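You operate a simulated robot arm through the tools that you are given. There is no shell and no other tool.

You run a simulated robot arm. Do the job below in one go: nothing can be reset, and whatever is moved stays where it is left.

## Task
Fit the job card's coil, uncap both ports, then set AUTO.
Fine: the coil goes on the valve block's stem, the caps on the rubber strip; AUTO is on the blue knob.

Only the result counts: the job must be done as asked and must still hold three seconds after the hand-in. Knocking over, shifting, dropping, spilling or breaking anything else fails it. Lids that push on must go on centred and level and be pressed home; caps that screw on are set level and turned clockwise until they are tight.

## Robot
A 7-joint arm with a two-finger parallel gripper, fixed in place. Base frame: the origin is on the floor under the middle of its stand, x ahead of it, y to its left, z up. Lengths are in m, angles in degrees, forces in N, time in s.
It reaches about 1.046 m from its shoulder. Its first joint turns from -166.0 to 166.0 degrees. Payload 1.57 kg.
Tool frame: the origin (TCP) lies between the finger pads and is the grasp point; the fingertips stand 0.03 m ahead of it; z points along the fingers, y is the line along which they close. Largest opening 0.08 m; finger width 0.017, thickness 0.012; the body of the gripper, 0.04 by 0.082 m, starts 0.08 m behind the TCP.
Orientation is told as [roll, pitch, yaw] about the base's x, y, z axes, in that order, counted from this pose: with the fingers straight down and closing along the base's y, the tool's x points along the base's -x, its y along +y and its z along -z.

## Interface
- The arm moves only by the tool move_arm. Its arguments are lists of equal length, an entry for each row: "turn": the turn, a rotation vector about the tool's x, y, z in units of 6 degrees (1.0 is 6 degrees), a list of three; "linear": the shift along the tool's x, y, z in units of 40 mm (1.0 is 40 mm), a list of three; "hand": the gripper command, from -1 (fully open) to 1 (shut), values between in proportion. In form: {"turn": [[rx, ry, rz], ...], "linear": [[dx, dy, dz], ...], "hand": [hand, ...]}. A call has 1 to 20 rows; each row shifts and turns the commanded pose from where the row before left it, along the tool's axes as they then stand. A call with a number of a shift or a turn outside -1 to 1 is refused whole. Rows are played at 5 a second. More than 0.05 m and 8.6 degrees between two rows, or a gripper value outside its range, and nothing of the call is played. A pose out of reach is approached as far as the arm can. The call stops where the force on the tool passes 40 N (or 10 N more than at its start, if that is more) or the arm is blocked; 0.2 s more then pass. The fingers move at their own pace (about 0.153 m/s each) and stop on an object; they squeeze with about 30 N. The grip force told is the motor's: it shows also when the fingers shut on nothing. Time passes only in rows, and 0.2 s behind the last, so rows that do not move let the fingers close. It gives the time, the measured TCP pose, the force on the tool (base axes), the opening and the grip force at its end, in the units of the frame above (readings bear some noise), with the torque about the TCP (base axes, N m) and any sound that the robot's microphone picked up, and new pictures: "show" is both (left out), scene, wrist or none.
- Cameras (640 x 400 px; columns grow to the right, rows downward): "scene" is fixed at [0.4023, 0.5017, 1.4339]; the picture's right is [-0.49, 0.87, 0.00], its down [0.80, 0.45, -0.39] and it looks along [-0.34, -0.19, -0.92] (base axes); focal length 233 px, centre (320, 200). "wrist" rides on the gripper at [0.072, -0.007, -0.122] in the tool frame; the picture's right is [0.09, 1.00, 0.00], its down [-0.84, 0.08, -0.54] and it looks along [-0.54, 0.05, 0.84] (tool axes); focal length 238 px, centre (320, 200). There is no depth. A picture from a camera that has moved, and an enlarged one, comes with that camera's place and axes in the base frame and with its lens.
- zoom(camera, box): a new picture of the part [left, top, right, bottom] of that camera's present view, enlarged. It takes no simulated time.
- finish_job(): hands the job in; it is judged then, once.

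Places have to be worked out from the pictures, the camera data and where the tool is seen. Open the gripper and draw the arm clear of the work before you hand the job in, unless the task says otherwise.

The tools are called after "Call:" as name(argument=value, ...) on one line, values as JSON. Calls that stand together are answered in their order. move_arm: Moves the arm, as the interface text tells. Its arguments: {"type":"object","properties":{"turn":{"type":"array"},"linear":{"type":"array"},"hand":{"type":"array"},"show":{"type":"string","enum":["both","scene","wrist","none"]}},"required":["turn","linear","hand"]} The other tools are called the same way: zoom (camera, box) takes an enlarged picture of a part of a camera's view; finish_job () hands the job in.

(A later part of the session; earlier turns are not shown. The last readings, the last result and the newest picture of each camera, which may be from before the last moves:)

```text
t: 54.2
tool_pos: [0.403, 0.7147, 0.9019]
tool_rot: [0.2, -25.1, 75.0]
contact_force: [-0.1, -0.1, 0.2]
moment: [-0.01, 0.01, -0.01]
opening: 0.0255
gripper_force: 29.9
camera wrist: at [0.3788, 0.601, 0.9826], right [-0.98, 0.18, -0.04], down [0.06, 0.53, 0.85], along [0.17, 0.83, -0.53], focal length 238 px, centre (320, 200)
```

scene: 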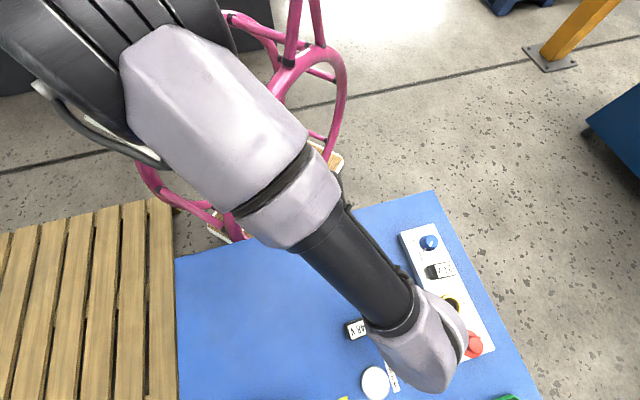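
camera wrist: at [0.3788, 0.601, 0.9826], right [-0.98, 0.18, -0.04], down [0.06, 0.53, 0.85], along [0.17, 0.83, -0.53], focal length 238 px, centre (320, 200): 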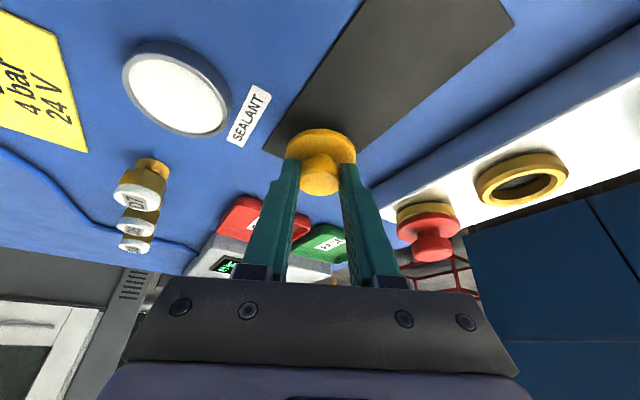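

Call:
move_arm(turn=[[0, 0, 0], [0, 0, 0], [0, 0, 0], [0, 0, 0], [0, 0, 0], [0, 0, 0]], linear=[[0.0106, 0, 0.0226], [0.0106, 0, 0.0226], [0.0106, 0, 0.0226], [0.0106, 0, 0.0226], [0.0106, 0, 0.0226], [0, 0, 0]], hand=[1, 1, 1, 1, 1, 1], show="wrist")

Call:
zoom(camera="wrist", box=[250, 90, 390, 210])

```text
t: 55.6
tool_pos: [0.4018, 0.7155, 0.8991]
tool_rot: [0.1, -25.1, 75.0]
contact_force: [-0.1, -0.4, 0.3]
moment: [0.02, 0.0, -0.01]
opening: 0.0254
gripper_force: 30.6
camera wrist: at [0.3785, 0.601, 0.9778], right [-0.98, 0.18, -0.04], down [0.06, 0.53, 0.85], along [0.17, 0.83, -0.53], focal length 238 px, centre (320, 200)
```

wrist: 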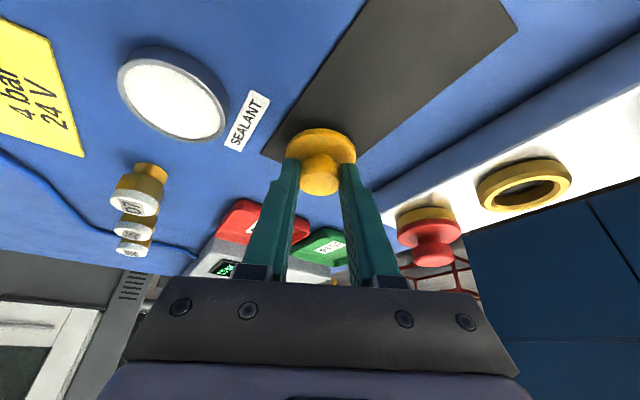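

```text
3.33 times, centred on (320, 150) of wrist
camera zoom: at [0.3785, 0.601, 0.9778], right [-0.98, 0.18, -0.04], down [0.06, 0.53, 0.85], along [0.17, 0.83, -0.53], focal length 794 px, centre (320, 367)
```

zoom: 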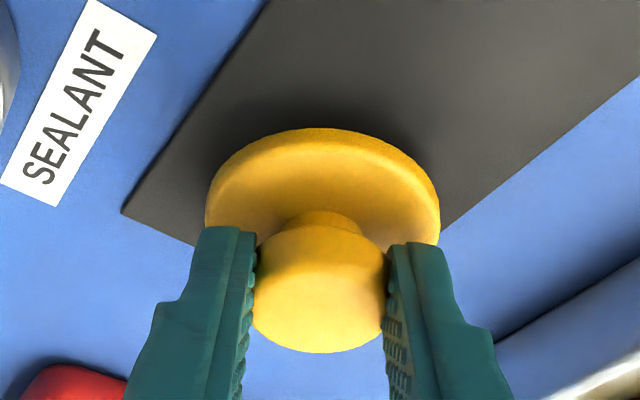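

Still not touching; continuing.

Call:
move_arm(turn=[[0, 0, 0], [0, 0, 0], [0, 0, 0], [0, 0, 0], [0, 0, 0], [0, 0, 0]], linear=[[0.0106, 0, 0.0226], [0.0106, 0, 0.0226], [0.0106, 0, 0.0226], [0.0106, 0, 0.0226], [0.0106, 0, 0.0226], [0, 0, 0]], hand=[1, 1, 1, 1, 1, 1], show="wrist")

```text
t: 57.0
tool_pos: [0.4026, 0.7151, 0.8922]
tool_rot: [0.0, -25.1, 75.0]
contact_force: [-0.4, 0.0, 0.4]
moment: [-0.02, -0.01, 0.0]
opening: 0.0257
gripper_force: 30.2
camera wrist: at [0.3786, 0.6012, 0.9727], right [-0.98, 0.18, -0.04], down [0.06, 0.53, 0.85], along [0.17, 0.83, -0.53], focal length 238 px, centre (320, 200)
```

wrist: 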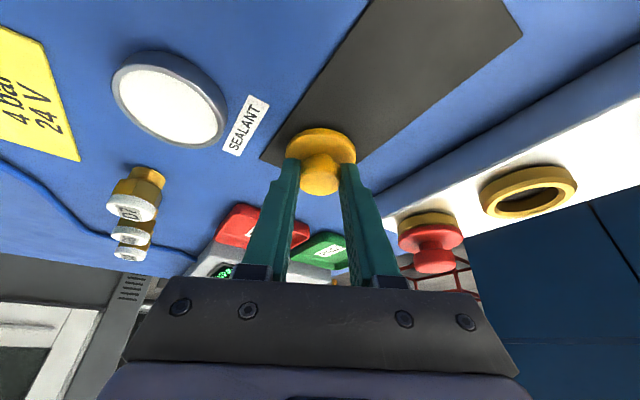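

Call:
move_arm(turn=[[0, 0, 0], [0, 0, 0], [0, 0, 0], [0, 0, 0], [0, 0, 0]], linear=[[0.0106, 0, 0.0226], [0.0106, 0, 0.0226], [0.0106, 0, 0.0226], [0.0106, 0, 0.0226], [0, 0, 0]], hand=[1, 1, 1, 1, 1], show="wrist")

Call:
zoom(camera="wrist", box=[250, 90, 390, 210])

```text
t: 58.2
tool_pos: [0.4034, 0.7149, 0.8894]
tool_rot: [0.1, -25.1, 75.0]
contact_force: [1.1, 0.3, 4.9]
moment: [-0.02, -0.18, -0.03]
opening: 0.0254
gripper_force: 30.2
camera wrist: at [0.3787, 0.6012, 0.9693], right [-0.98, 0.18, -0.04], down [0.06, 0.53, 0.85], along [0.17, 0.83, -0.53], focal length 238 px, centre (320, 200)
```

wrist: 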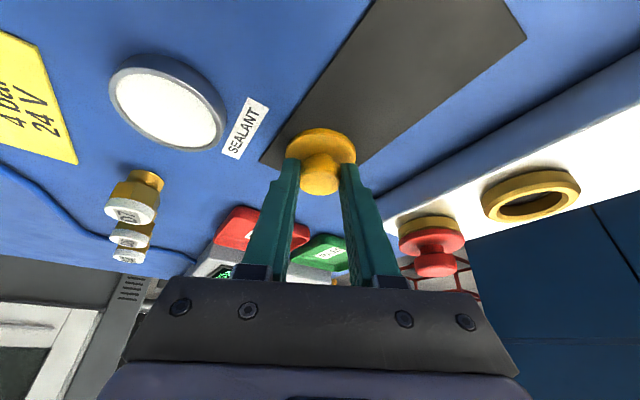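

```text
3.33 times, centred on (320, 150) of wrist
camera zoom: at [0.3787, 0.6012, 0.9693], right [-0.98, 0.18, -0.04], down [0.06, 0.53, 0.85], along [0.17, 0.83, -0.53], focal length 794 px, centre (320, 367)
```

zoom: 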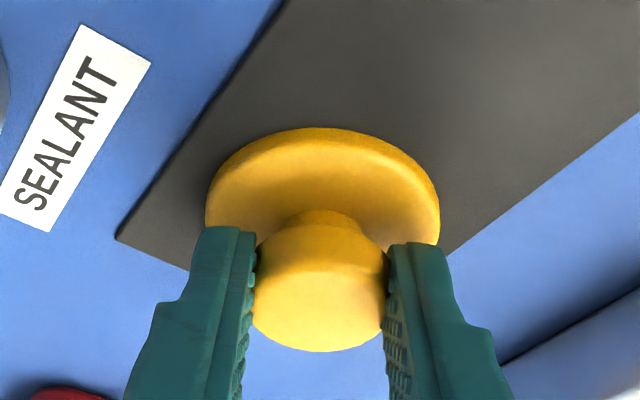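

Contact (≈5 N): the cap is on the mat. I'll ease down 1 mm, open to 50 mm, and withdraw along the tool axis.

Call:
move_arm(turn=[[0, 0, 0], [0, 0, 0], [0, 0, 0], [0, 0, 0], [0, 0, 0], [0, 0, 0], [0, 0, 0], [0, 0, 0]], linear=[[0.0106, 0, 0.0226], [0, 0, 0], [0, 0, 0], [0, 0, -0.3], [0, 0, -0.6], [0, 0, -0.8], [0, 0, -0.8], [0, 0, 0]], hand=[1, -0.25, -0.25, -0.25, -0.25, -0.25, -0.25, -0.25])

```text
t: 60.0
tool_pos: [0.3912, 0.6744, 0.9792]
tool_rot: [0.1, -25.1, 74.8]
contact_force: [-0.1, 0.4, -0.5]
moment: [-0.01, 0.02, 0.0]
opening: 0.0501
gripper_force: 0.0
camera wrist: at [0.3676, 0.5594, 1.058], right [-0.98, 0.18, -0.04], down [0.06, 0.53, 0.85], along [0.17, 0.83, -0.53], focal length 238 px, centre (320, 200)
```

scene: 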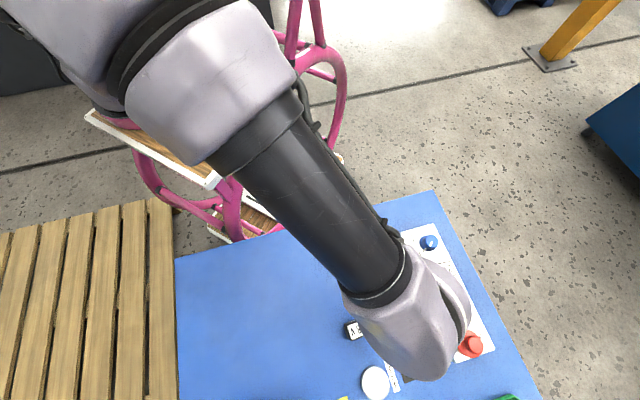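
wrist: 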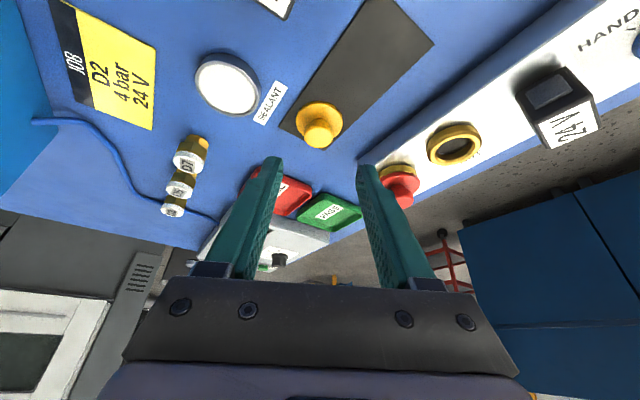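

Call:
zoom(camera="wrist", box=[260, 60, 420, 170])

Call:
zoom(camera="wrist", box=[360, 110, 500, 220])

```text
3.64 times, centred on (340, 115) of wrist
camera zoom: at [0.3676, 0.5594, 1.058], right [-0.98, 0.18, -0.04], down [0.06, 0.53, 0.85], along [0.17, 0.83, -0.53], focal length 867 px, centre (247, 509)
```

zoom: 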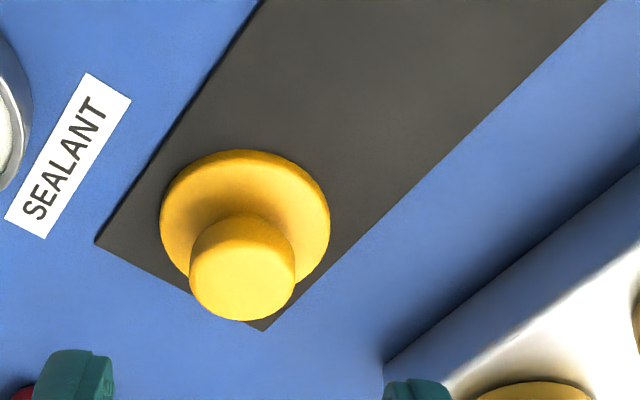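

```text
3.64 times, centred on (430, 165) of wrist
camera zoom: at [0.3676, 0.5594, 1.058], right [-0.98, 0.18, -0.04], down [0.06, 0.53, 0.85], along [0.17, 0.83, -0.53], focal length 867 px, centre (-80, 327)
```

zoom: 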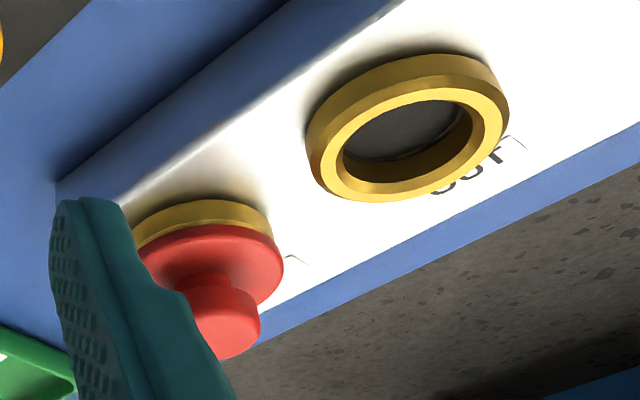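

The yellow cap stands upright, fully on the strip. Now moving to hover in front of the red cap (axis ≈(0.3225,0.796)).

Call:
move_arm(turn=[[0, 0, 0], [0, 0, 0], [0, 0, 0], [0, 0, 0], [0, 0, 0]], linear=[[-0.432, 0.618, 0.274], [-0.432, 0.618, 0.274], [-0.432, 0.618, 0.274], [-0.432, 0.618, 0.274], [0, 0, 0]], hand=[-0.35, -0.35, -0.35, -0.35, -0.35])

```text
t: 61.2
tool_pos: [0.3167, 0.7781, 0.9678]
tool_rot: [0.1, -25.1, 75.1]
contact_force: [0.0, 0.3, -0.3]
moment: [0.02, 0.03, 0.01]
opening: 0.0542
gripper_force: 0.0
camera wrist: at [0.2933, 0.6638, 1.0484], right [-0.98, 0.18, -0.04], down [0.06, 0.53, 0.85], along [0.17, 0.83, -0.53], focal length 238 px, centre (320, 200)
```

scene: 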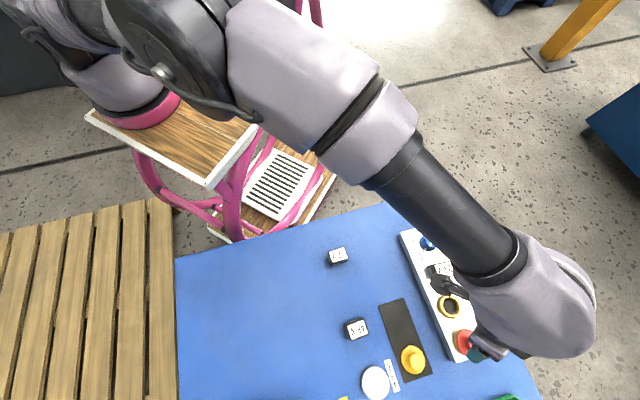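
wrist: 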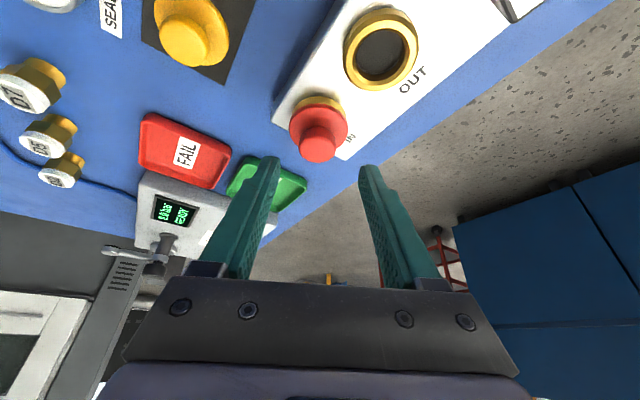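

Call:
zoom(camera="wrist", box=[240, 80, 400, 200])

```text
3.33 times, centred on (320, 140) of wrist
camera zoom: at [0.2933, 0.6638, 1.0484], right [-0.98, 0.18, -0.04], down [0.06, 0.53, 0.85], along [0.17, 0.83, -0.53], focal length 794 px, centre (320, 400)
```

zoom: 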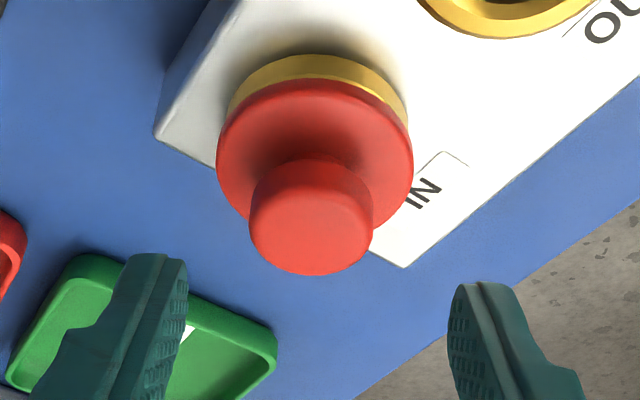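

Nearly the same view as for the yellow cap, ~3.4 mm to one side. Applying that correction while sliding down the tool axis.

Call:
move_arm(turn=[[0, 0, 0], [0, 0, 0], [0, 0, 0], [0, 0, 0]], linear=[[0.0625, -0.03, 0.367], [0.0625, -0.03, 0.367], [0.0625, -0.025, 0.367], [0, 0, 0]], hand=[-0.35, -0.35, -0.35, -0.35], show="wrist")

Call:
zoom(camera="wrist", box=[240, 100, 400, 220])

```text
t: 62.2
tool_pos: [0.3243, 0.7881, 0.9243]
tool_rot: [0.0, -25.1, 74.9]
contact_force: [0.5, -0.2, 0.0]
moment: [0.0, 0.0, 0.0]
opening: 0.0541
gripper_force: 0.0
camera wrist: at [0.2996, 0.674, 1.005], right [-0.98, 0.18, -0.04], down [0.06, 0.53, 0.85], along [0.17, 0.83, -0.53], focal length 238 px, centre (320, 200)
```

wrist: 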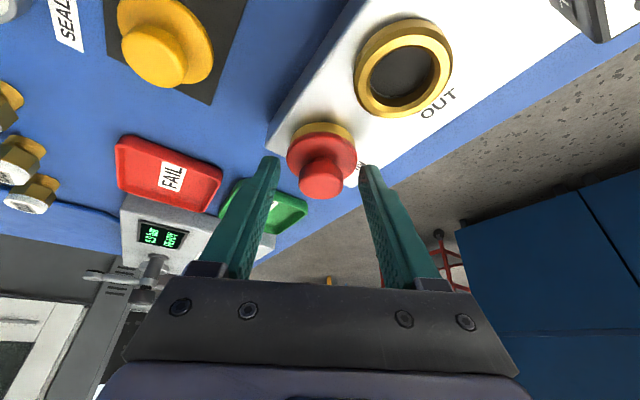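

```text
3.33 times, centred on (320, 160) of wrist
camera zoom: at [0.2996, 0.674, 1.005], right [-0.98, 0.18, -0.04], down [0.06, 0.53, 0.85], along [0.17, 0.83, -0.53], focal length 794 px, centre (320, 333)
```

zoom: 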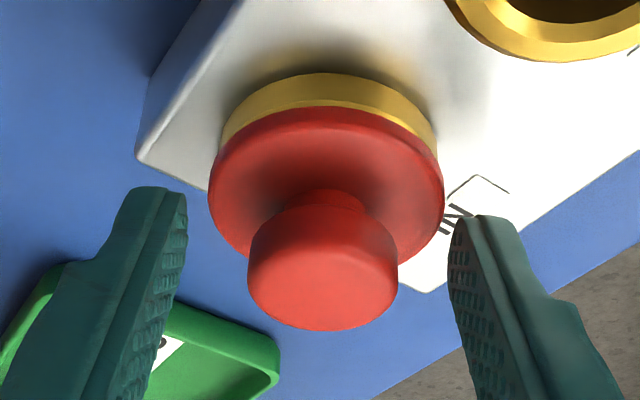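

Centred to within 1 mm. Closing, then pulling straight up in 1 mm steps as before.

Call:
move_arm(turn=[[0, 0, 0], [0, 0, 0], [0, 0, 0], [0, 0, 0], [0, 0, 0], [0, 0, 0]], linear=[[0, 0, 0], [0, 0, 0], [0, 0, 0], [-0.0106, 0, -0.0226], [-0.0106, 0, -0.0226], [0, 0, 0]], hand=[1, 1, 1, 1, 1, 1], show="none")

```text
t: 63.6
tool_pos: [0.3233, 0.7885, 0.9276]
tool_rot: [0.1, -25.1, 74.9]
contact_force: [0.0, -0.3, 0.2]
moment: [0.0, 0.03, -0.03]
opening: 0.0254
gripper_force: 30.0
heard: snap
```

Snap heard – the red cap is off too. Lifting it straight up.

Call:
move_arm(turn=[[0, 0, 0], [0, 0, 0], [0, 0, 0], [0, 0, 0], [0, 0, 0]], linear=[[-0.053, 0, -0.113], [-0.213, 0, -0.452], [-0.213, 0, -0.452], [-0.213, 0, -0.452], [0, 0, 0]], hand=[1, 1, 1, 1, 1])

Call:
zoom(camera="wrist", box=[240, 50, 400, 210])

```text
t: 64.8
tool_pos: [0.3237, 0.7892, 0.9922]
tool_rot: [0.0, -25.1, 75.0]
contact_force: [0.3, 0.8, -0.2]
moment: [-0.02, 0.0, -0.01]
opening: 0.0254
gripper_force: 29.9
camera wrist: at [0.2997, 0.6748, 1.0718], right [-0.98, 0.18, -0.04], down [0.06, 0.53, 0.85], along [0.17, 0.83, -0.53], focal length 238 px, centre (320, 200)
```

scene: 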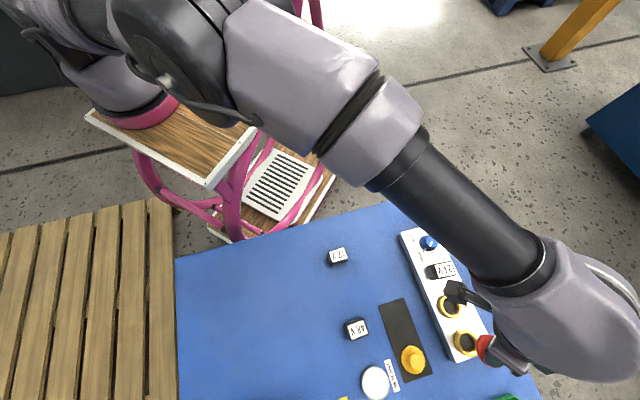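
wrist: 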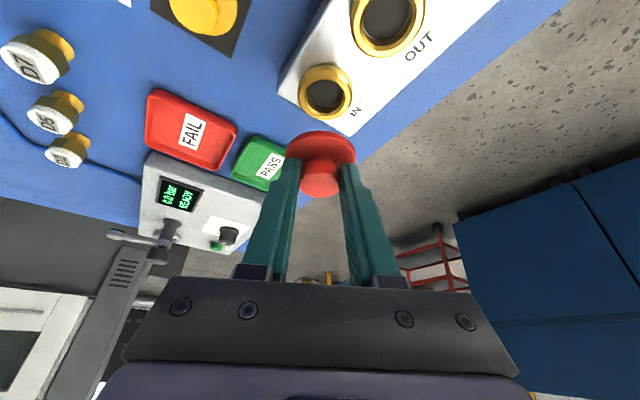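

```text
2.50 times, centred on (320, 130) of wrist
camera zoom: at [0.2997, 0.6748, 1.0718], right [-0.98, 0.18, -0.04], down [0.06, 0.53, 0.85], along [0.17, 0.83, -0.53], focal length 596 px, centre (320, 375)
```

zoom: 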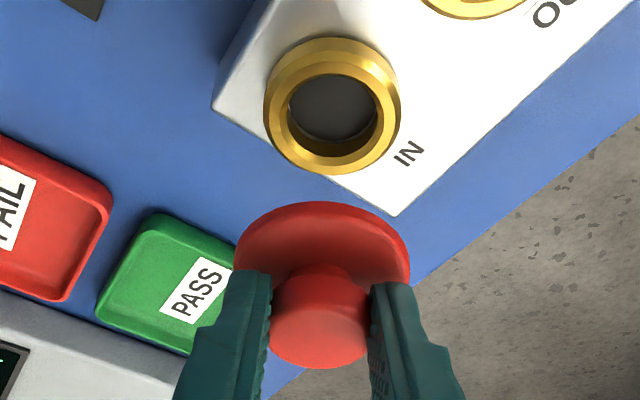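

Both ports are open. Carrying the red cap level to the near part of the strip, axis target ≈(0.356,0.673).

Call:
move_arm(turn=[[0, 0, 0], [0, 0, 0], [0, 0, 0], [0, 0, 0], [0, 0, 0]], linear=[[0.622, -0.375, -0.293], [0.622, -0.375, -0.293], [0.622, -0.375, -0.293], [0.622, -0.375, -0.293], [0, 0, 0]], hand=[1, 1, 1, 1, 1])

Call:
zoom(camera="wrist", box=[220, 0, 440, 140])

```text
t: 66.0
tool_pos: [0.3509, 0.666, 0.9921]
tool_rot: [0.2, -25.1, 75.0]
contact_force: [-0.6, -0.4, 0.0]
moment: [0.0, 0.01, 0.05]
opening: 0.0254
gripper_force: 30.1
camera wrist: at [0.3284, 0.5517, 1.0716], right [-0.98, 0.18, -0.04], down [0.06, 0.53, 0.85], along [0.17, 0.83, -0.53], focal length 238 px, centre (320, 200)
```

scene: 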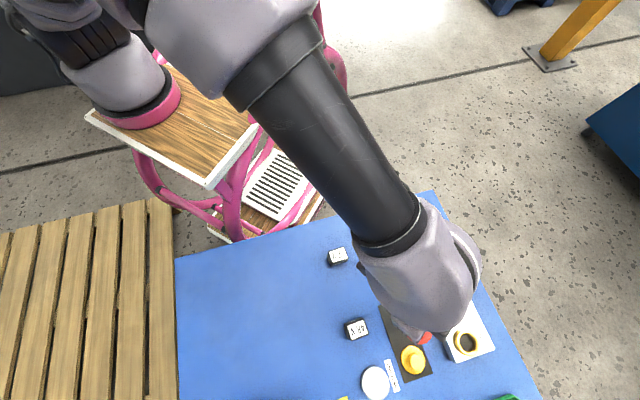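
wrist: 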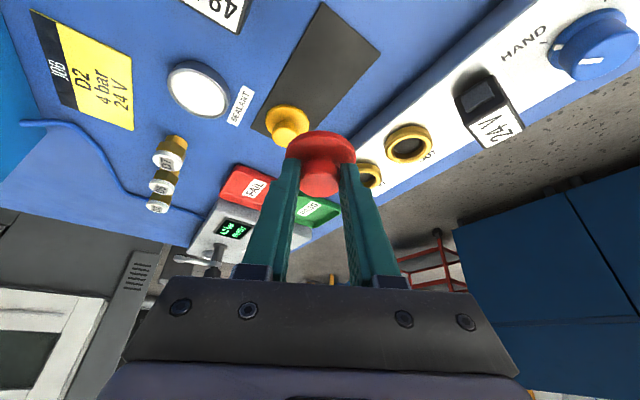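

```text
2.86 times, centred on (330, 70) of wrist
camera zoom: at [0.3284, 0.5517, 1.0716], right [-0.98, 0.18, -0.04], down [0.06, 0.53, 0.85], along [0.17, 0.83, -0.53], focal length 681 px, centre (291, 571)
```

zoom: 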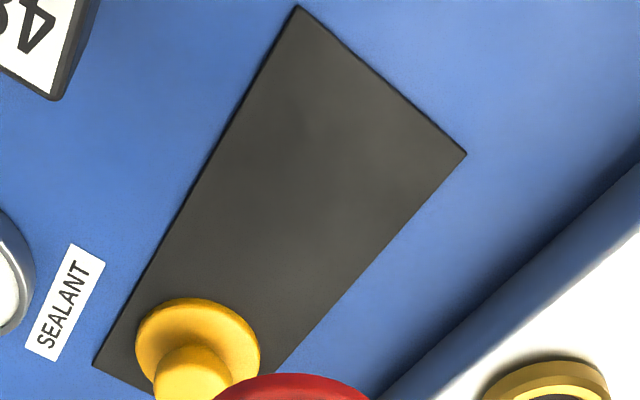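

The landing point is on the strip's centre line, 39 mm from its near end and 71 mm from the yellow cap. Descending to just above contact.

Call:
move_arm(turn=[[0, 0, 0], [0, 0, 0], [0, 0, 0], [0, 0, 0], [0, 0, 0], [0, 0, 0], [0, 0, 0]], linear=[[0.253, 0, 0.537], [0.253, 0, 0.537], [0.253, 0, 0.537], [0.253, 0, 0.537], [0.0106, 0, 0.0226], [0.0106, 0, 0.0226], [0, 0, 0]], hand=[1, 1, 1, 1, 1, 1, 1], show="wrist")

```text
t: 67.6
tool_pos: [0.3534, 0.6666, 0.8958]
tool_rot: [0.0, -25.0, 75.0]
contact_force: [-0.2, -0.4, 0.8]
moment: [-0.02, -0.02, 0.0]
opening: 0.0254
gripper_force: 29.9
camera wrist: at [0.3289, 0.553, 0.9747], right [-0.98, 0.18, -0.04], down [0.06, 0.53, 0.85], along [0.17, 0.83, -0.53], focal length 238 px, centre (320, 200)
```

wrist: 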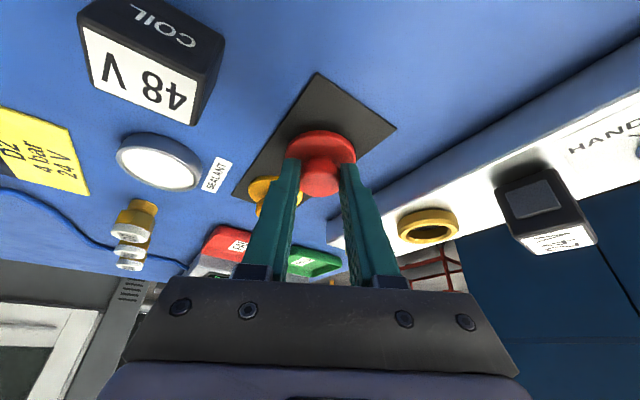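

This low angle also shows the fitted coil from the side; I'll zoom on it, and go on lowering in 1 mm steps.

Call:
zoom(camera="wrist", box=[460, 130, 620, 270])

Call:
move_arm(turn=[[0, 0, 0], [0, 0, 0], [0, 0, 0], [0, 0, 0], [0, 0, 0]], linear=[[0.0106, 0, 0.0226], [0.0106, 0, 0.0226], [0.0106, 0, 0.0226], [0.0106, 0, 0.0226], [0, 0, 0]], hand=[1, 1, 1, 1, 1], show="wrist")

```text
2.86 times, centred on (540, 200) of wrist
camera zoom: at [0.3289, 0.553, 0.9747], right [-0.98, 0.18, -0.04], down [0.06, 0.53, 0.85], along [0.17, 0.83, -0.53], focal length 681 px, centre (-309, 200)
```

zoom: 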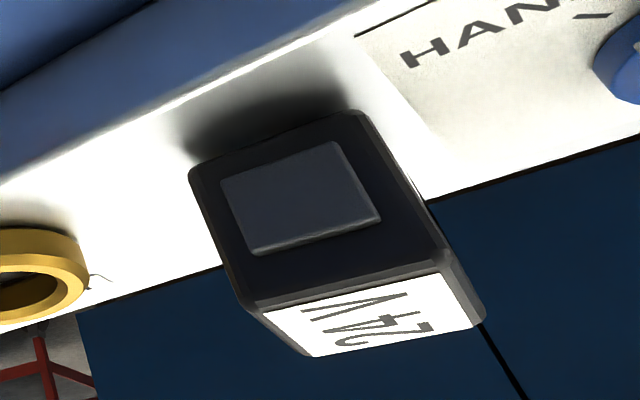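

```text
t: 68.8
tool_pos: [0.3541, 0.6673, 0.8912]
tool_rot: [0.1, -25.1, 74.9]
contact_force: [-0.8, -0.4, 0.0]
moment: [-0.02, 0.01, -0.01]
opening: 0.0256
gripper_force: 30.0
camera wrist: at [0.3291, 0.5531, 0.9708], right [-0.98, 0.18, -0.04], down [0.06, 0.53, 0.85], along [0.17, 0.83, -0.53], focal length 238 px, centre (320, 200)
```

wrist: 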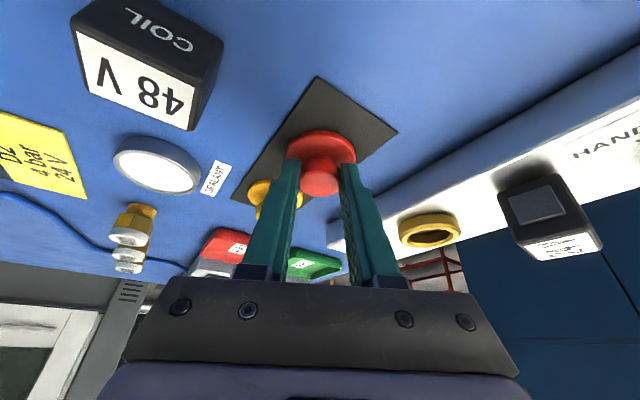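

The coil sits level, close on the block. Continuing the red cap's last millimetres.

Call:
move_arm(turn=[[0, 0, 0], [0, 0, 0], [0, 0, 0], [0, 0, 0]], linear=[[0.0106, 0, 0.0226], [0.0106, 0, 0.0226], [0.0106, 0, 0.0226], [0, 0, 0]], hand=[1, 1, 1, 1], show="none")

```text
t: 69.8
tool_pos: [0.3524, 0.668, 0.8892]
tool_rot: [0.1, -25.3, 75.0]
contact_force: [2.5, -0.8, 8.7]
moment: [-0.01, -0.2, -0.07]
opening: 0.0254
gripper_force: 29.9
```

Contact at ~9 N: the red cap is on the strip. Opening and withdrawing along the tool axis.

Call:
move_arm(turn=[[0, 0, 0], [0, 0, 0], [0, 0, 0], [0, 0, 0], [0, 0, 0], [0, 0, 0], [0, 0, 0]], linear=[[0, 0, 0], [0, 0, 0], [0, 0, -0.3], [0, 0, -0.6], [0, 0, -0.8], [0, 0, -0.8], [0, 0, 0]], hand=[-0.25, -0.25, -0.25, -0.25, -0.25, -0.25, -0.25])

Call:
zoom(camera="wrist", box=[230, 30, 430, 170])

```text
t: 71.4
tool_pos: [0.343, 0.625, 0.9784]
tool_rot: [0.0, -25.1, 74.9]
contact_force: [0.3, -1.2, 0.4]
moment: [-0.03, 0.0, -0.04]
opening: 0.0502
gripper_force: 0.1
camera wrist: at [0.3183, 0.5114, 1.0586], right [-0.98, 0.18, -0.04], down [0.06, 0.53, 0.85], along [0.17, 0.83, -0.53], focal length 238 px, centre (320, 200)
```

scene: 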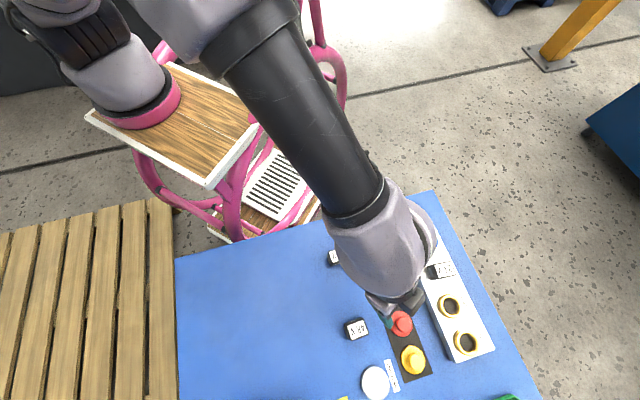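
wrist: 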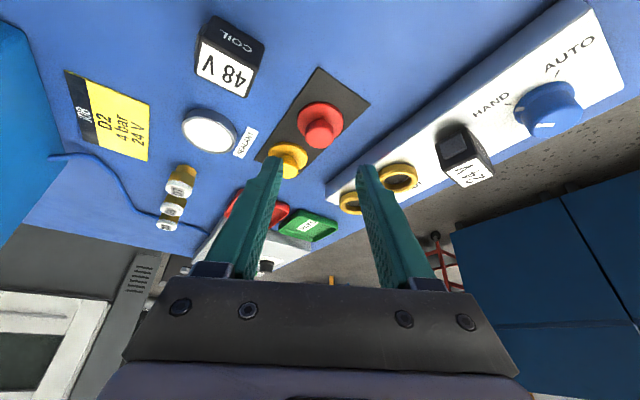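

```text
2.86 times, centred on (330, 100) of wrist
camera zoom: at [0.3183, 0.5114, 1.0586], right [-0.98, 0.18, -0.04], down [0.06, 0.53, 0.85], along [0.17, 0.83, -0.53], focal length 681 px, centre (291, 486)
```

zoom: 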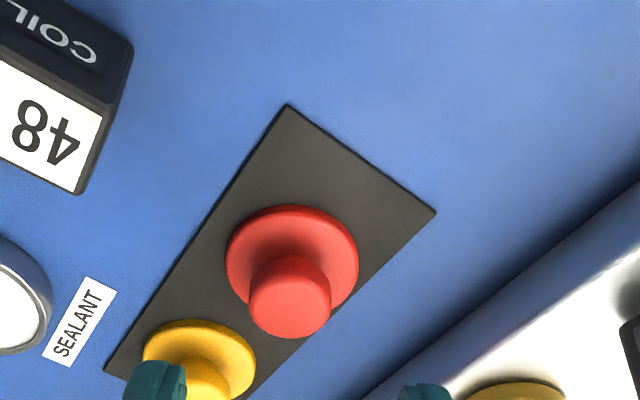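

Both caps stand on the strip. Now the knob: I'll straighten the hand to vertical, yaw to +40°, and move above the knob at about (0.166,0.665).

Call:
move_arm(turn=[[0, 0.837, 0], [0, 0.837, 0], [0, 0.837, 0], [0, 0.837, 0], [0, 0.837, 0], [0, 0, 0.972], [0, 0, 0.972], [0, 0, 0.972], [0, 0, 0.972], [0, 0, 0.972], [0, 0, 0.972], [0, 0, 0], [0, 0, 0], [0, 0, 0], [0, 0, 0], [0, 0, 0], [0, 0, 0]], linear=[[0, 0, 0], [0, 0, 0], [0, 0, 0], [0, 0, 0], [0, 0, 0], [0, 0, 0], [0, 0, 0], [0, 0, 0], [0, 0, 0], [0, 0, 0], [0, 0, 0], [0.55, 0.722, 0], [0.55, 0.722, 0], [0.55, 0.722, 0], [0.55, 0.722, 0], [0.55, 0.722, 0], [0, 0, 0]], hand=[-0.5, -0.5, -0.5, -0.5, -0.5, -0.5, -0.5, -0.5, -0.5, -0.5, -0.5, -0.5, -0.5, -0.5, -0.5, -0.5, -0.5])

Call:
zoom(camera="wrist", box=[240, 80, 400, 200])

```text
t: 75.0
tool_pos: [0.1644, 0.6654, 0.9794]
tool_rot: [0.1, 0.0, 40.0]
contact_force: [-0.5, -0.6, -0.7]
moment: [0.0, 0.02, 0.01]
opening: 0.0599
gripper_force: 0.0
camera wrist: at [0.1132, 0.6148, 1.1009], right [-0.71, 0.7, 0.0], down [0.59, 0.6, 0.54], along [0.38, 0.39, -0.84], focal length 238 px, centre (320, 200)
```

scene: 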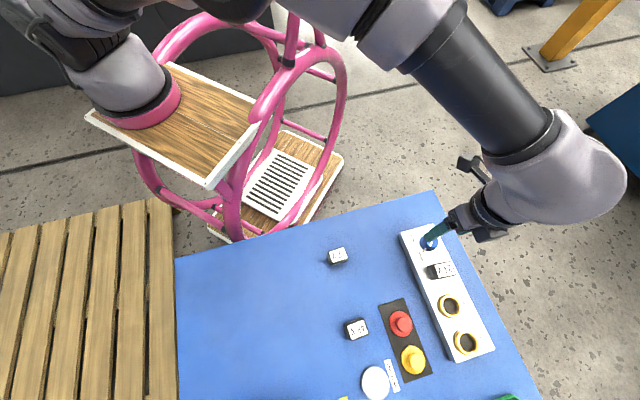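
wrist: 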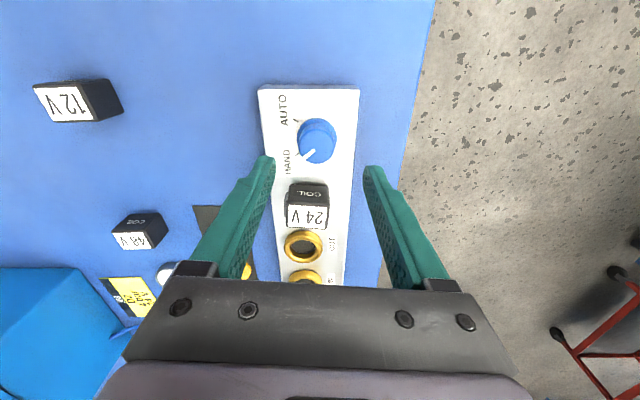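

```text
3.33 times, centred on (320, 140) of wrist
camera zoom: at [0.1132, 0.6148, 1.1009], right [-0.71, 0.7, 0.0], down [0.59, 0.6, 0.54], along [0.38, 0.39, -0.84], focal length 794 px, centre (320, 400)
```

zoom: 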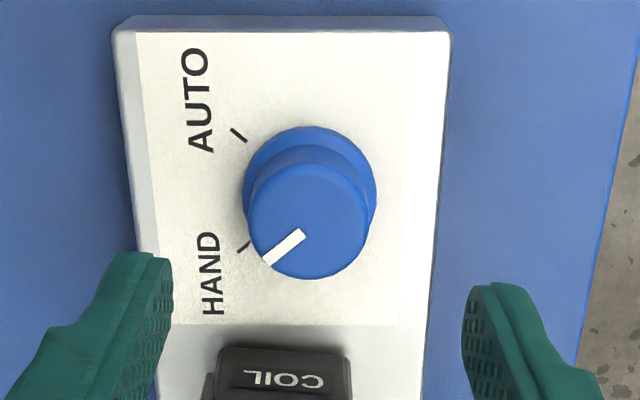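

The knob is ~3 mm off centre in the closing direction; pointer at about -5°, HAND tick -5°, AUTO tick -86°, so an ~80° clockwise turn is needed. I'll centre, descend around the knob body (tips above the skirt) and close.

Call:
move_arm(turn=[[0, 0, 0], [0, 0, 0], [0, 0, 0], [0, 0, 0], [0, 0, 0], [0, 0, 0], [0, 0, 0]], linear=[[0, -0.078, 0.4], [0, 0, 0.4], [0, 0, 0.4], [0, 0, 0.36], [0, 0, 0], [0, 0, 0], [0, 0, 0]], hand=[-0.5, -0.5, -0.5, -0.5, -0.5, 1, 1])

Call:
zoom(camera="wrist", box=[240, 90, 400, 210])

```text
t: 76.6
tool_pos: [0.1668, 0.6652, 0.9171]
tool_rot: [0.1, 0.0, 40.0]
contact_force: [-4.0, 10.8, -3.1]
moment: [0.16, -0.16, -0.09]
opening: 0.0318
gripper_force: 40.4
camera wrist: at [0.1156, 0.6129, 1.038], right [-0.71, 0.7, 0.0], down [0.59, 0.6, 0.54], along [0.38, 0.39, -0.84], focal length 238 px, centre (320, 200)
```

scene: 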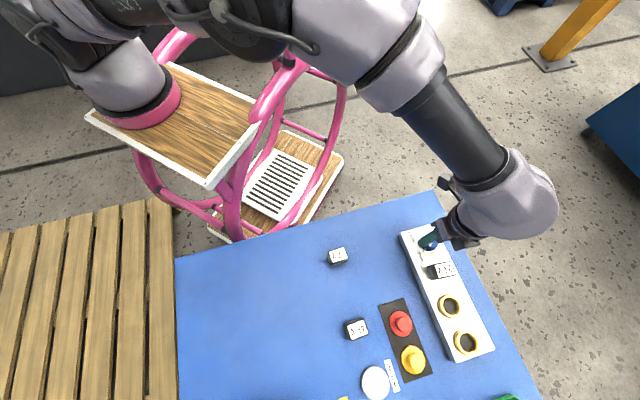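
wrist: 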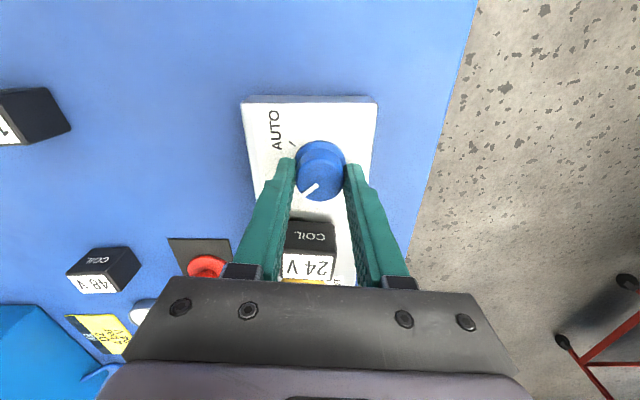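

```text
3.33 times, centred on (320, 150) of wrist
camera zoom: at [0.1156, 0.6129, 1.038], right [-0.71, 0.7, 0.0], down [0.59, 0.6, 0.54], along [0.38, 0.39, -0.84], focal length 794 px, centre (320, 367)
```

zoom: 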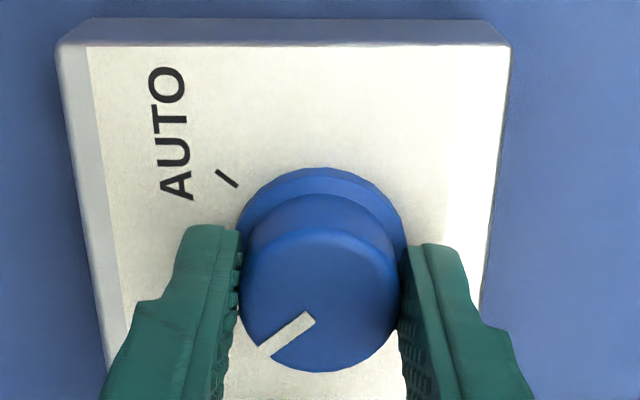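

The knob body is gripped (31.8 mm). The side force says I'm ~1 mm off in the closing direction, so I'll relieve that and turn clockwise 30° first, watching torque.

Call:
move_arm(turn=[[0, 0, 0], [0, 0, 1], [0, 0, 1], [0, 0, 1], [0, 0, 1], [0, 0, 1], [0, 0, 0]], linear=[[0, 0.027, 0], [0, 0, 0], [0, 0, 0], [0, 0, 0], [0, 0, 0], [0, 0, 0], [0, 0, 0]], hand=[1, 1, 1, 1, 1, 1, 1], show="wrist")

Call:
zoom(camera="wrist", box=[240, 90, 400, 210])

```text
t: 78.2
tool_pos: [0.1663, 0.6654, 0.9164]
tool_rot: [0.0, 0.0, 9.8]
contact_force: [-1.4, -1.9, -3.2]
moment: [0.21, 0.35, 0.01]
opening: 0.0314
gripper_force: 40.5
camera wrist: at [0.0965, 0.646, 1.0382], right [-0.26, 0.96, 0.0], down [0.81, 0.22, 0.54], along [0.52, 0.14, -0.84], focal length 238 px, centre (320, 200)
```

wrist: 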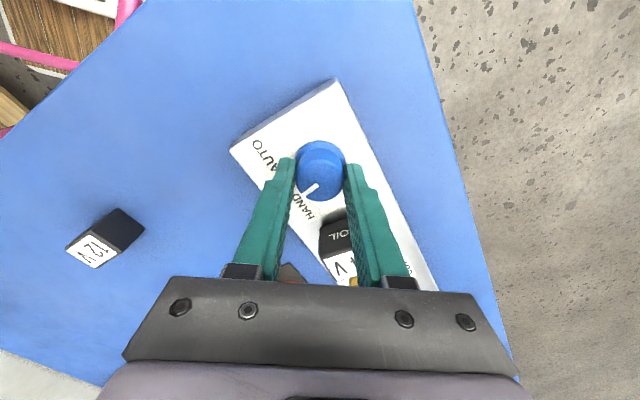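

```text
3.33 times, centred on (320, 150) of wrist
camera zoom: at [0.0965, 0.646, 1.0382], right [-0.26, 0.96, 0.0], down [0.81, 0.22, 0.54], along [0.52, 0.14, -0.84], focal length 794 px, centre (320, 367)
```

zoom: 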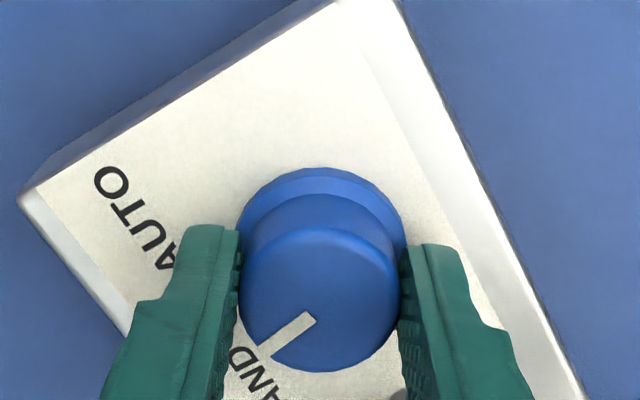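

The knob is turning with the hand (pointer fixed in the tool view) at little torque. Turning the remaining ~50°.

Call:
move_arm(turn=[[0, 0, 1], [0, 0, 1], [0, 0, 1], [0, 0, 1], [0, 0, 1], [0, 0, 1], [0, 0, 1], [0, 0, 1], [0, 0, 0.45], [0, 0, 0]], linear=[[0, 0, 0], [0, 0, 0], [0, 0, 0], [0, 0, 0], [0, 0, 0], [0, 0, 0], [0, 0, 0], [0, 0, 0], [0, 0, 0], [0, 0, 0]], hand=[1, 1, 1, 1, 1, 1, 1, 1, 1, 1], show="both")

Call:
zoom(camera="wrist", box=[240, 90, 400, 210])

Call:
zoom(camera="scene", box=[395, 215, 465, 285])

```text
t: 80.4
tool_pos: [0.1661, 0.6648, 0.9176]
tool_rot: [-0.1, 0.1, -40.7]
contact_force: [0.7, 0.3, -6.1]
moment: [-0.44, -0.07, 0.37]
opening: 0.0315
gripper_force: 40.3
camera wrist: at [0.1075, 0.7075, 1.0382], right [0.58, 0.81, 0.0], down [0.68, -0.49, 0.54], along [0.44, -0.31, -0.84], focal length 238 px, centre (320, 200)
```

scene: 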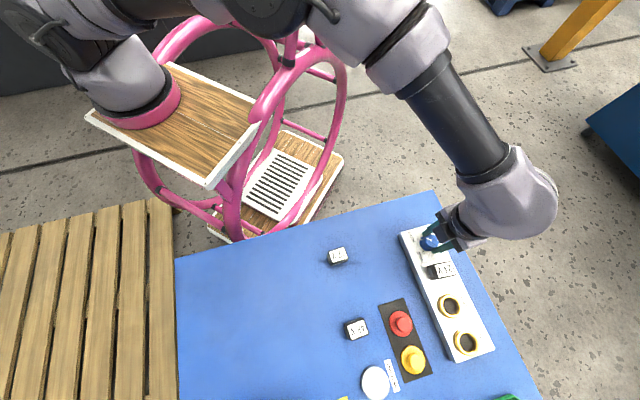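
wrist: 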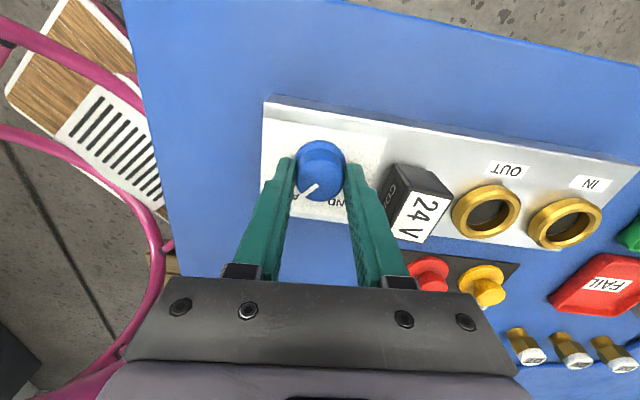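

```text
3.33 times, centred on (320, 150) of wrist
camera zoom: at [0.1075, 0.7075, 1.0382], right [0.58, 0.81, 0.0], down [0.68, -0.49, 0.54], along [0.44, -0.31, -0.84], focal length 794 px, centre (320, 367)
```

zoom: 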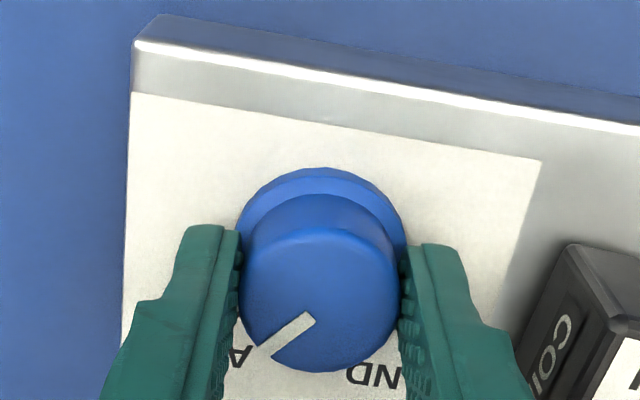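

```text
5.71 times, centred on (430, 250) of scene
camera zoom: at [0.4023, 0.5017, 1.4339], right [-0.49, 0.87, 0.0], down [0.8, 0.45, -0.39], along [-0.34, -0.19, -0.92], focal length 1331 px, centre (-309, -86)
```

zoom: 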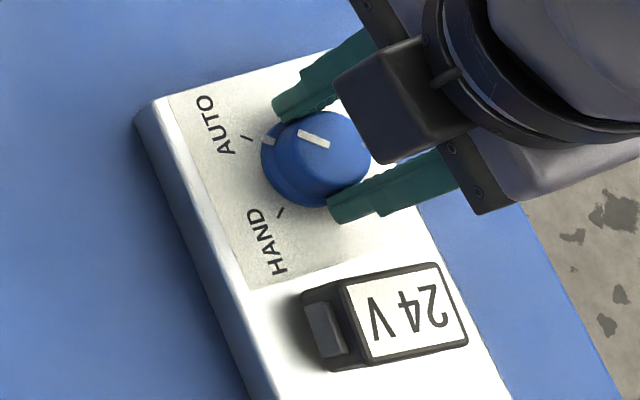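

The pointer now appears at AUTO, with the torque rising to 0.37 N·m as if at a stop/detent. I'll open to 50 mm and rise straight up to check it.

Call:
move_arm(turn=[[0, 0, 0], [0, 0, 0], [0, 0, 0], [0, 0, 0], [0, 0, 0], [0, 0, 0]], linear=[[0, 0, 0], [0, 0, 0], [0, 0, -0.3], [0, 0, -0.6], [0, 0, -0.6], [0, 0, 0]], hand=[-0.25, -0.25, -0.25, -0.25, -0.25, -0.25])

Call:
zoom(camera="wrist", box=[240, 80, 400, 200])

Call:
zoom(camera="scene", box=[395, 215, 465, 285])

```text
t: 81.8
tool_pos: [0.1663, 0.6658, 0.9766]
tool_rot: [0.1, 0.2, -40.8]
contact_force: [0.2, 0.3, -1.0]
moment: [0.02, -0.03, 0.01]
opening: 0.0501
gripper_force: 0.1
camera wrist: at [0.1073, 0.7074, 1.0983], right [0.58, 0.81, 0.0], down [0.69, -0.49, 0.54], along [0.44, -0.31, -0.84], focal length 238 px, centre (320, 200)
```

scene: 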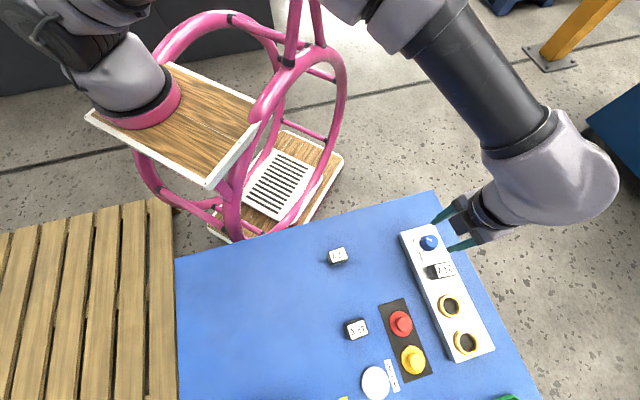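
wrist: 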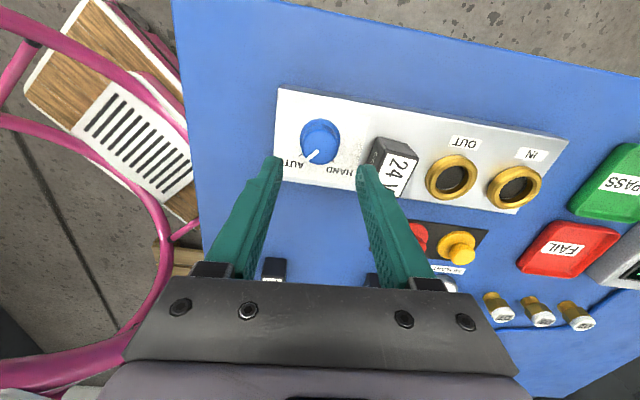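

```text
3.33 times, centred on (320, 140) of wrist
camera zoom: at [0.1073, 0.7074, 1.0983], right [0.58, 0.81, 0.0], down [0.69, -0.49, 0.54], along [0.44, -0.31, -0.84], focal length 794 px, centre (320, 400)
```

zoom: 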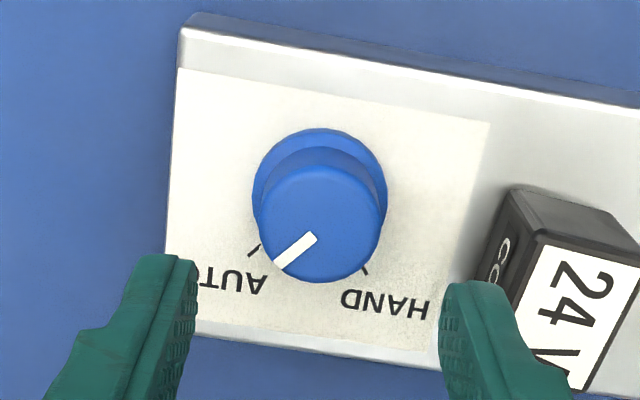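

```text
5.71 times, centred on (430, 250) of scene
camera zoom: at [0.4023, 0.5017, 1.4339], right [-0.49, 0.87, 0.0], down [0.8, 0.45, -0.39], along [-0.34, -0.19, -0.92], focal length 1331 px, centre (-309, -86)
```

zoom: 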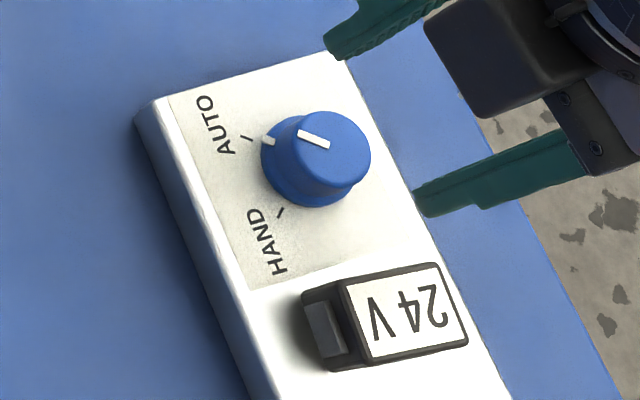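

In the scene view the pointer's skirt tick lies at the same bearing as the AUTO tick (≈-85.5°). I'll raise the hand, draw it back toward the robot, and yaw so the wrist camera can inspect everything.

Call:
move_arm(turn=[[0, 0, 0], [0, 0, 0], [0, 0, 0], [0, 0, 0], [0, 0, 0], [0, 0, 0], [0, 0, 0], [0, 0, 0], [0, 0, 0], [0, 0, 0], [0, 0, -1], [0, 0, -1], [0, 0, -1], [0, 0, -1], [0, 0, -1], [0, 0, -1], [0, 0, -1], [0, 0, -1], [0, 0, -1], [0, 0, -1]], linear=[[0, 0, -1], [0, 0, -1], [0, 0, -1], [-0.719, -0.559, 0], [-0.719, -0.559, 0], [-0.719, -0.559, 0], [-0.719, -0.559, 0], [-0.719, -0.559, 0], [-0.719, -0.559, 0], [-0.719, -0.559, 0], [0, 0, 0], [0, 0, 0], [0, 0, 0], [0, 0, 0], [0, 0, 0], [0, 0, 0], [0, 0, 0], [0, 0, 0], [0, 0, 0], [0, 0, 0]], hand=[-0.25, -0.25, -0.25, -1, -1, -1, -1, -1, -1, -1, -1, -1, -1, -1, -1, -1, -1, -1, -1, -1], show="none")

Call:
move_arm(turn=[[0, 0, -1], [0, 0, -1], [0, 0, -1], [0, 0, -1], [0, 0, -1], [0, 0, -1], [0, 0, -1], [0, 0, -1], [0, 0, 0]], linear=[[0, 0, 0], [0, 0, 0], [0, 0, 0], [0, 0, 0], [0, 0, 0], [0, 0, 0], [0, 0, 0], [0, 0, 0], [0, 0, 0]], hand=[-1, -1, -1, -1, -1, -1, -1, -1, -1])

```text
t: 86.0
tool_pos: [0.2164, 0.4146, 1.0964]
tool_rot: [0.2, 0.1, 19.4]
contact_force: [-0.2, -0.5, 0.2]
moment: [0.0, -0.01, 0.0]
opening: 0.0801
gripper_force: 0.2
```

```text
t: 88.0
tool_pos: [0.2175, 0.4138, 1.0964]
tool_rot: [0.1, 0.1, 67.5]
contact_force: [-0.8, 0.3, -0.8]
moment: [0.02, 0.03, 0.0]
opening: 0.0799
gripper_force: 0.1
camera wrist: at [0.1955, 0.3457, 1.2179], right [-0.95, 0.3, 0.0], down [0.25, 0.8, 0.54], along [0.16, 0.52, -0.84], focal length 238 px, centre (320, 200)
```

scene: 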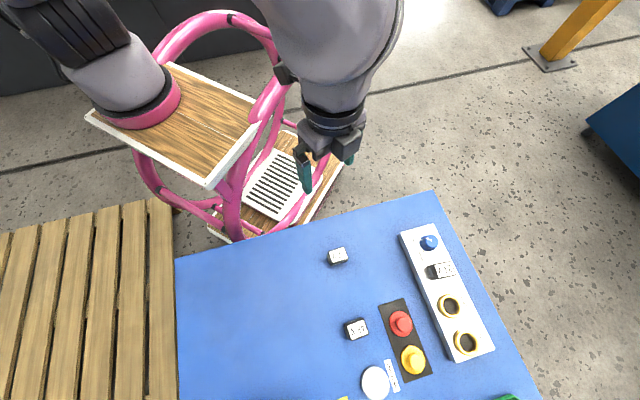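
wrist: 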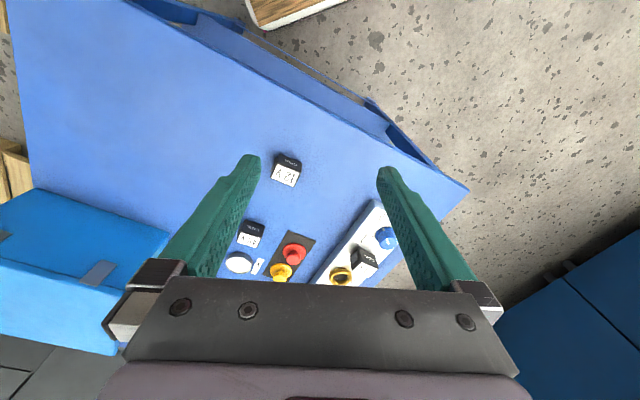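

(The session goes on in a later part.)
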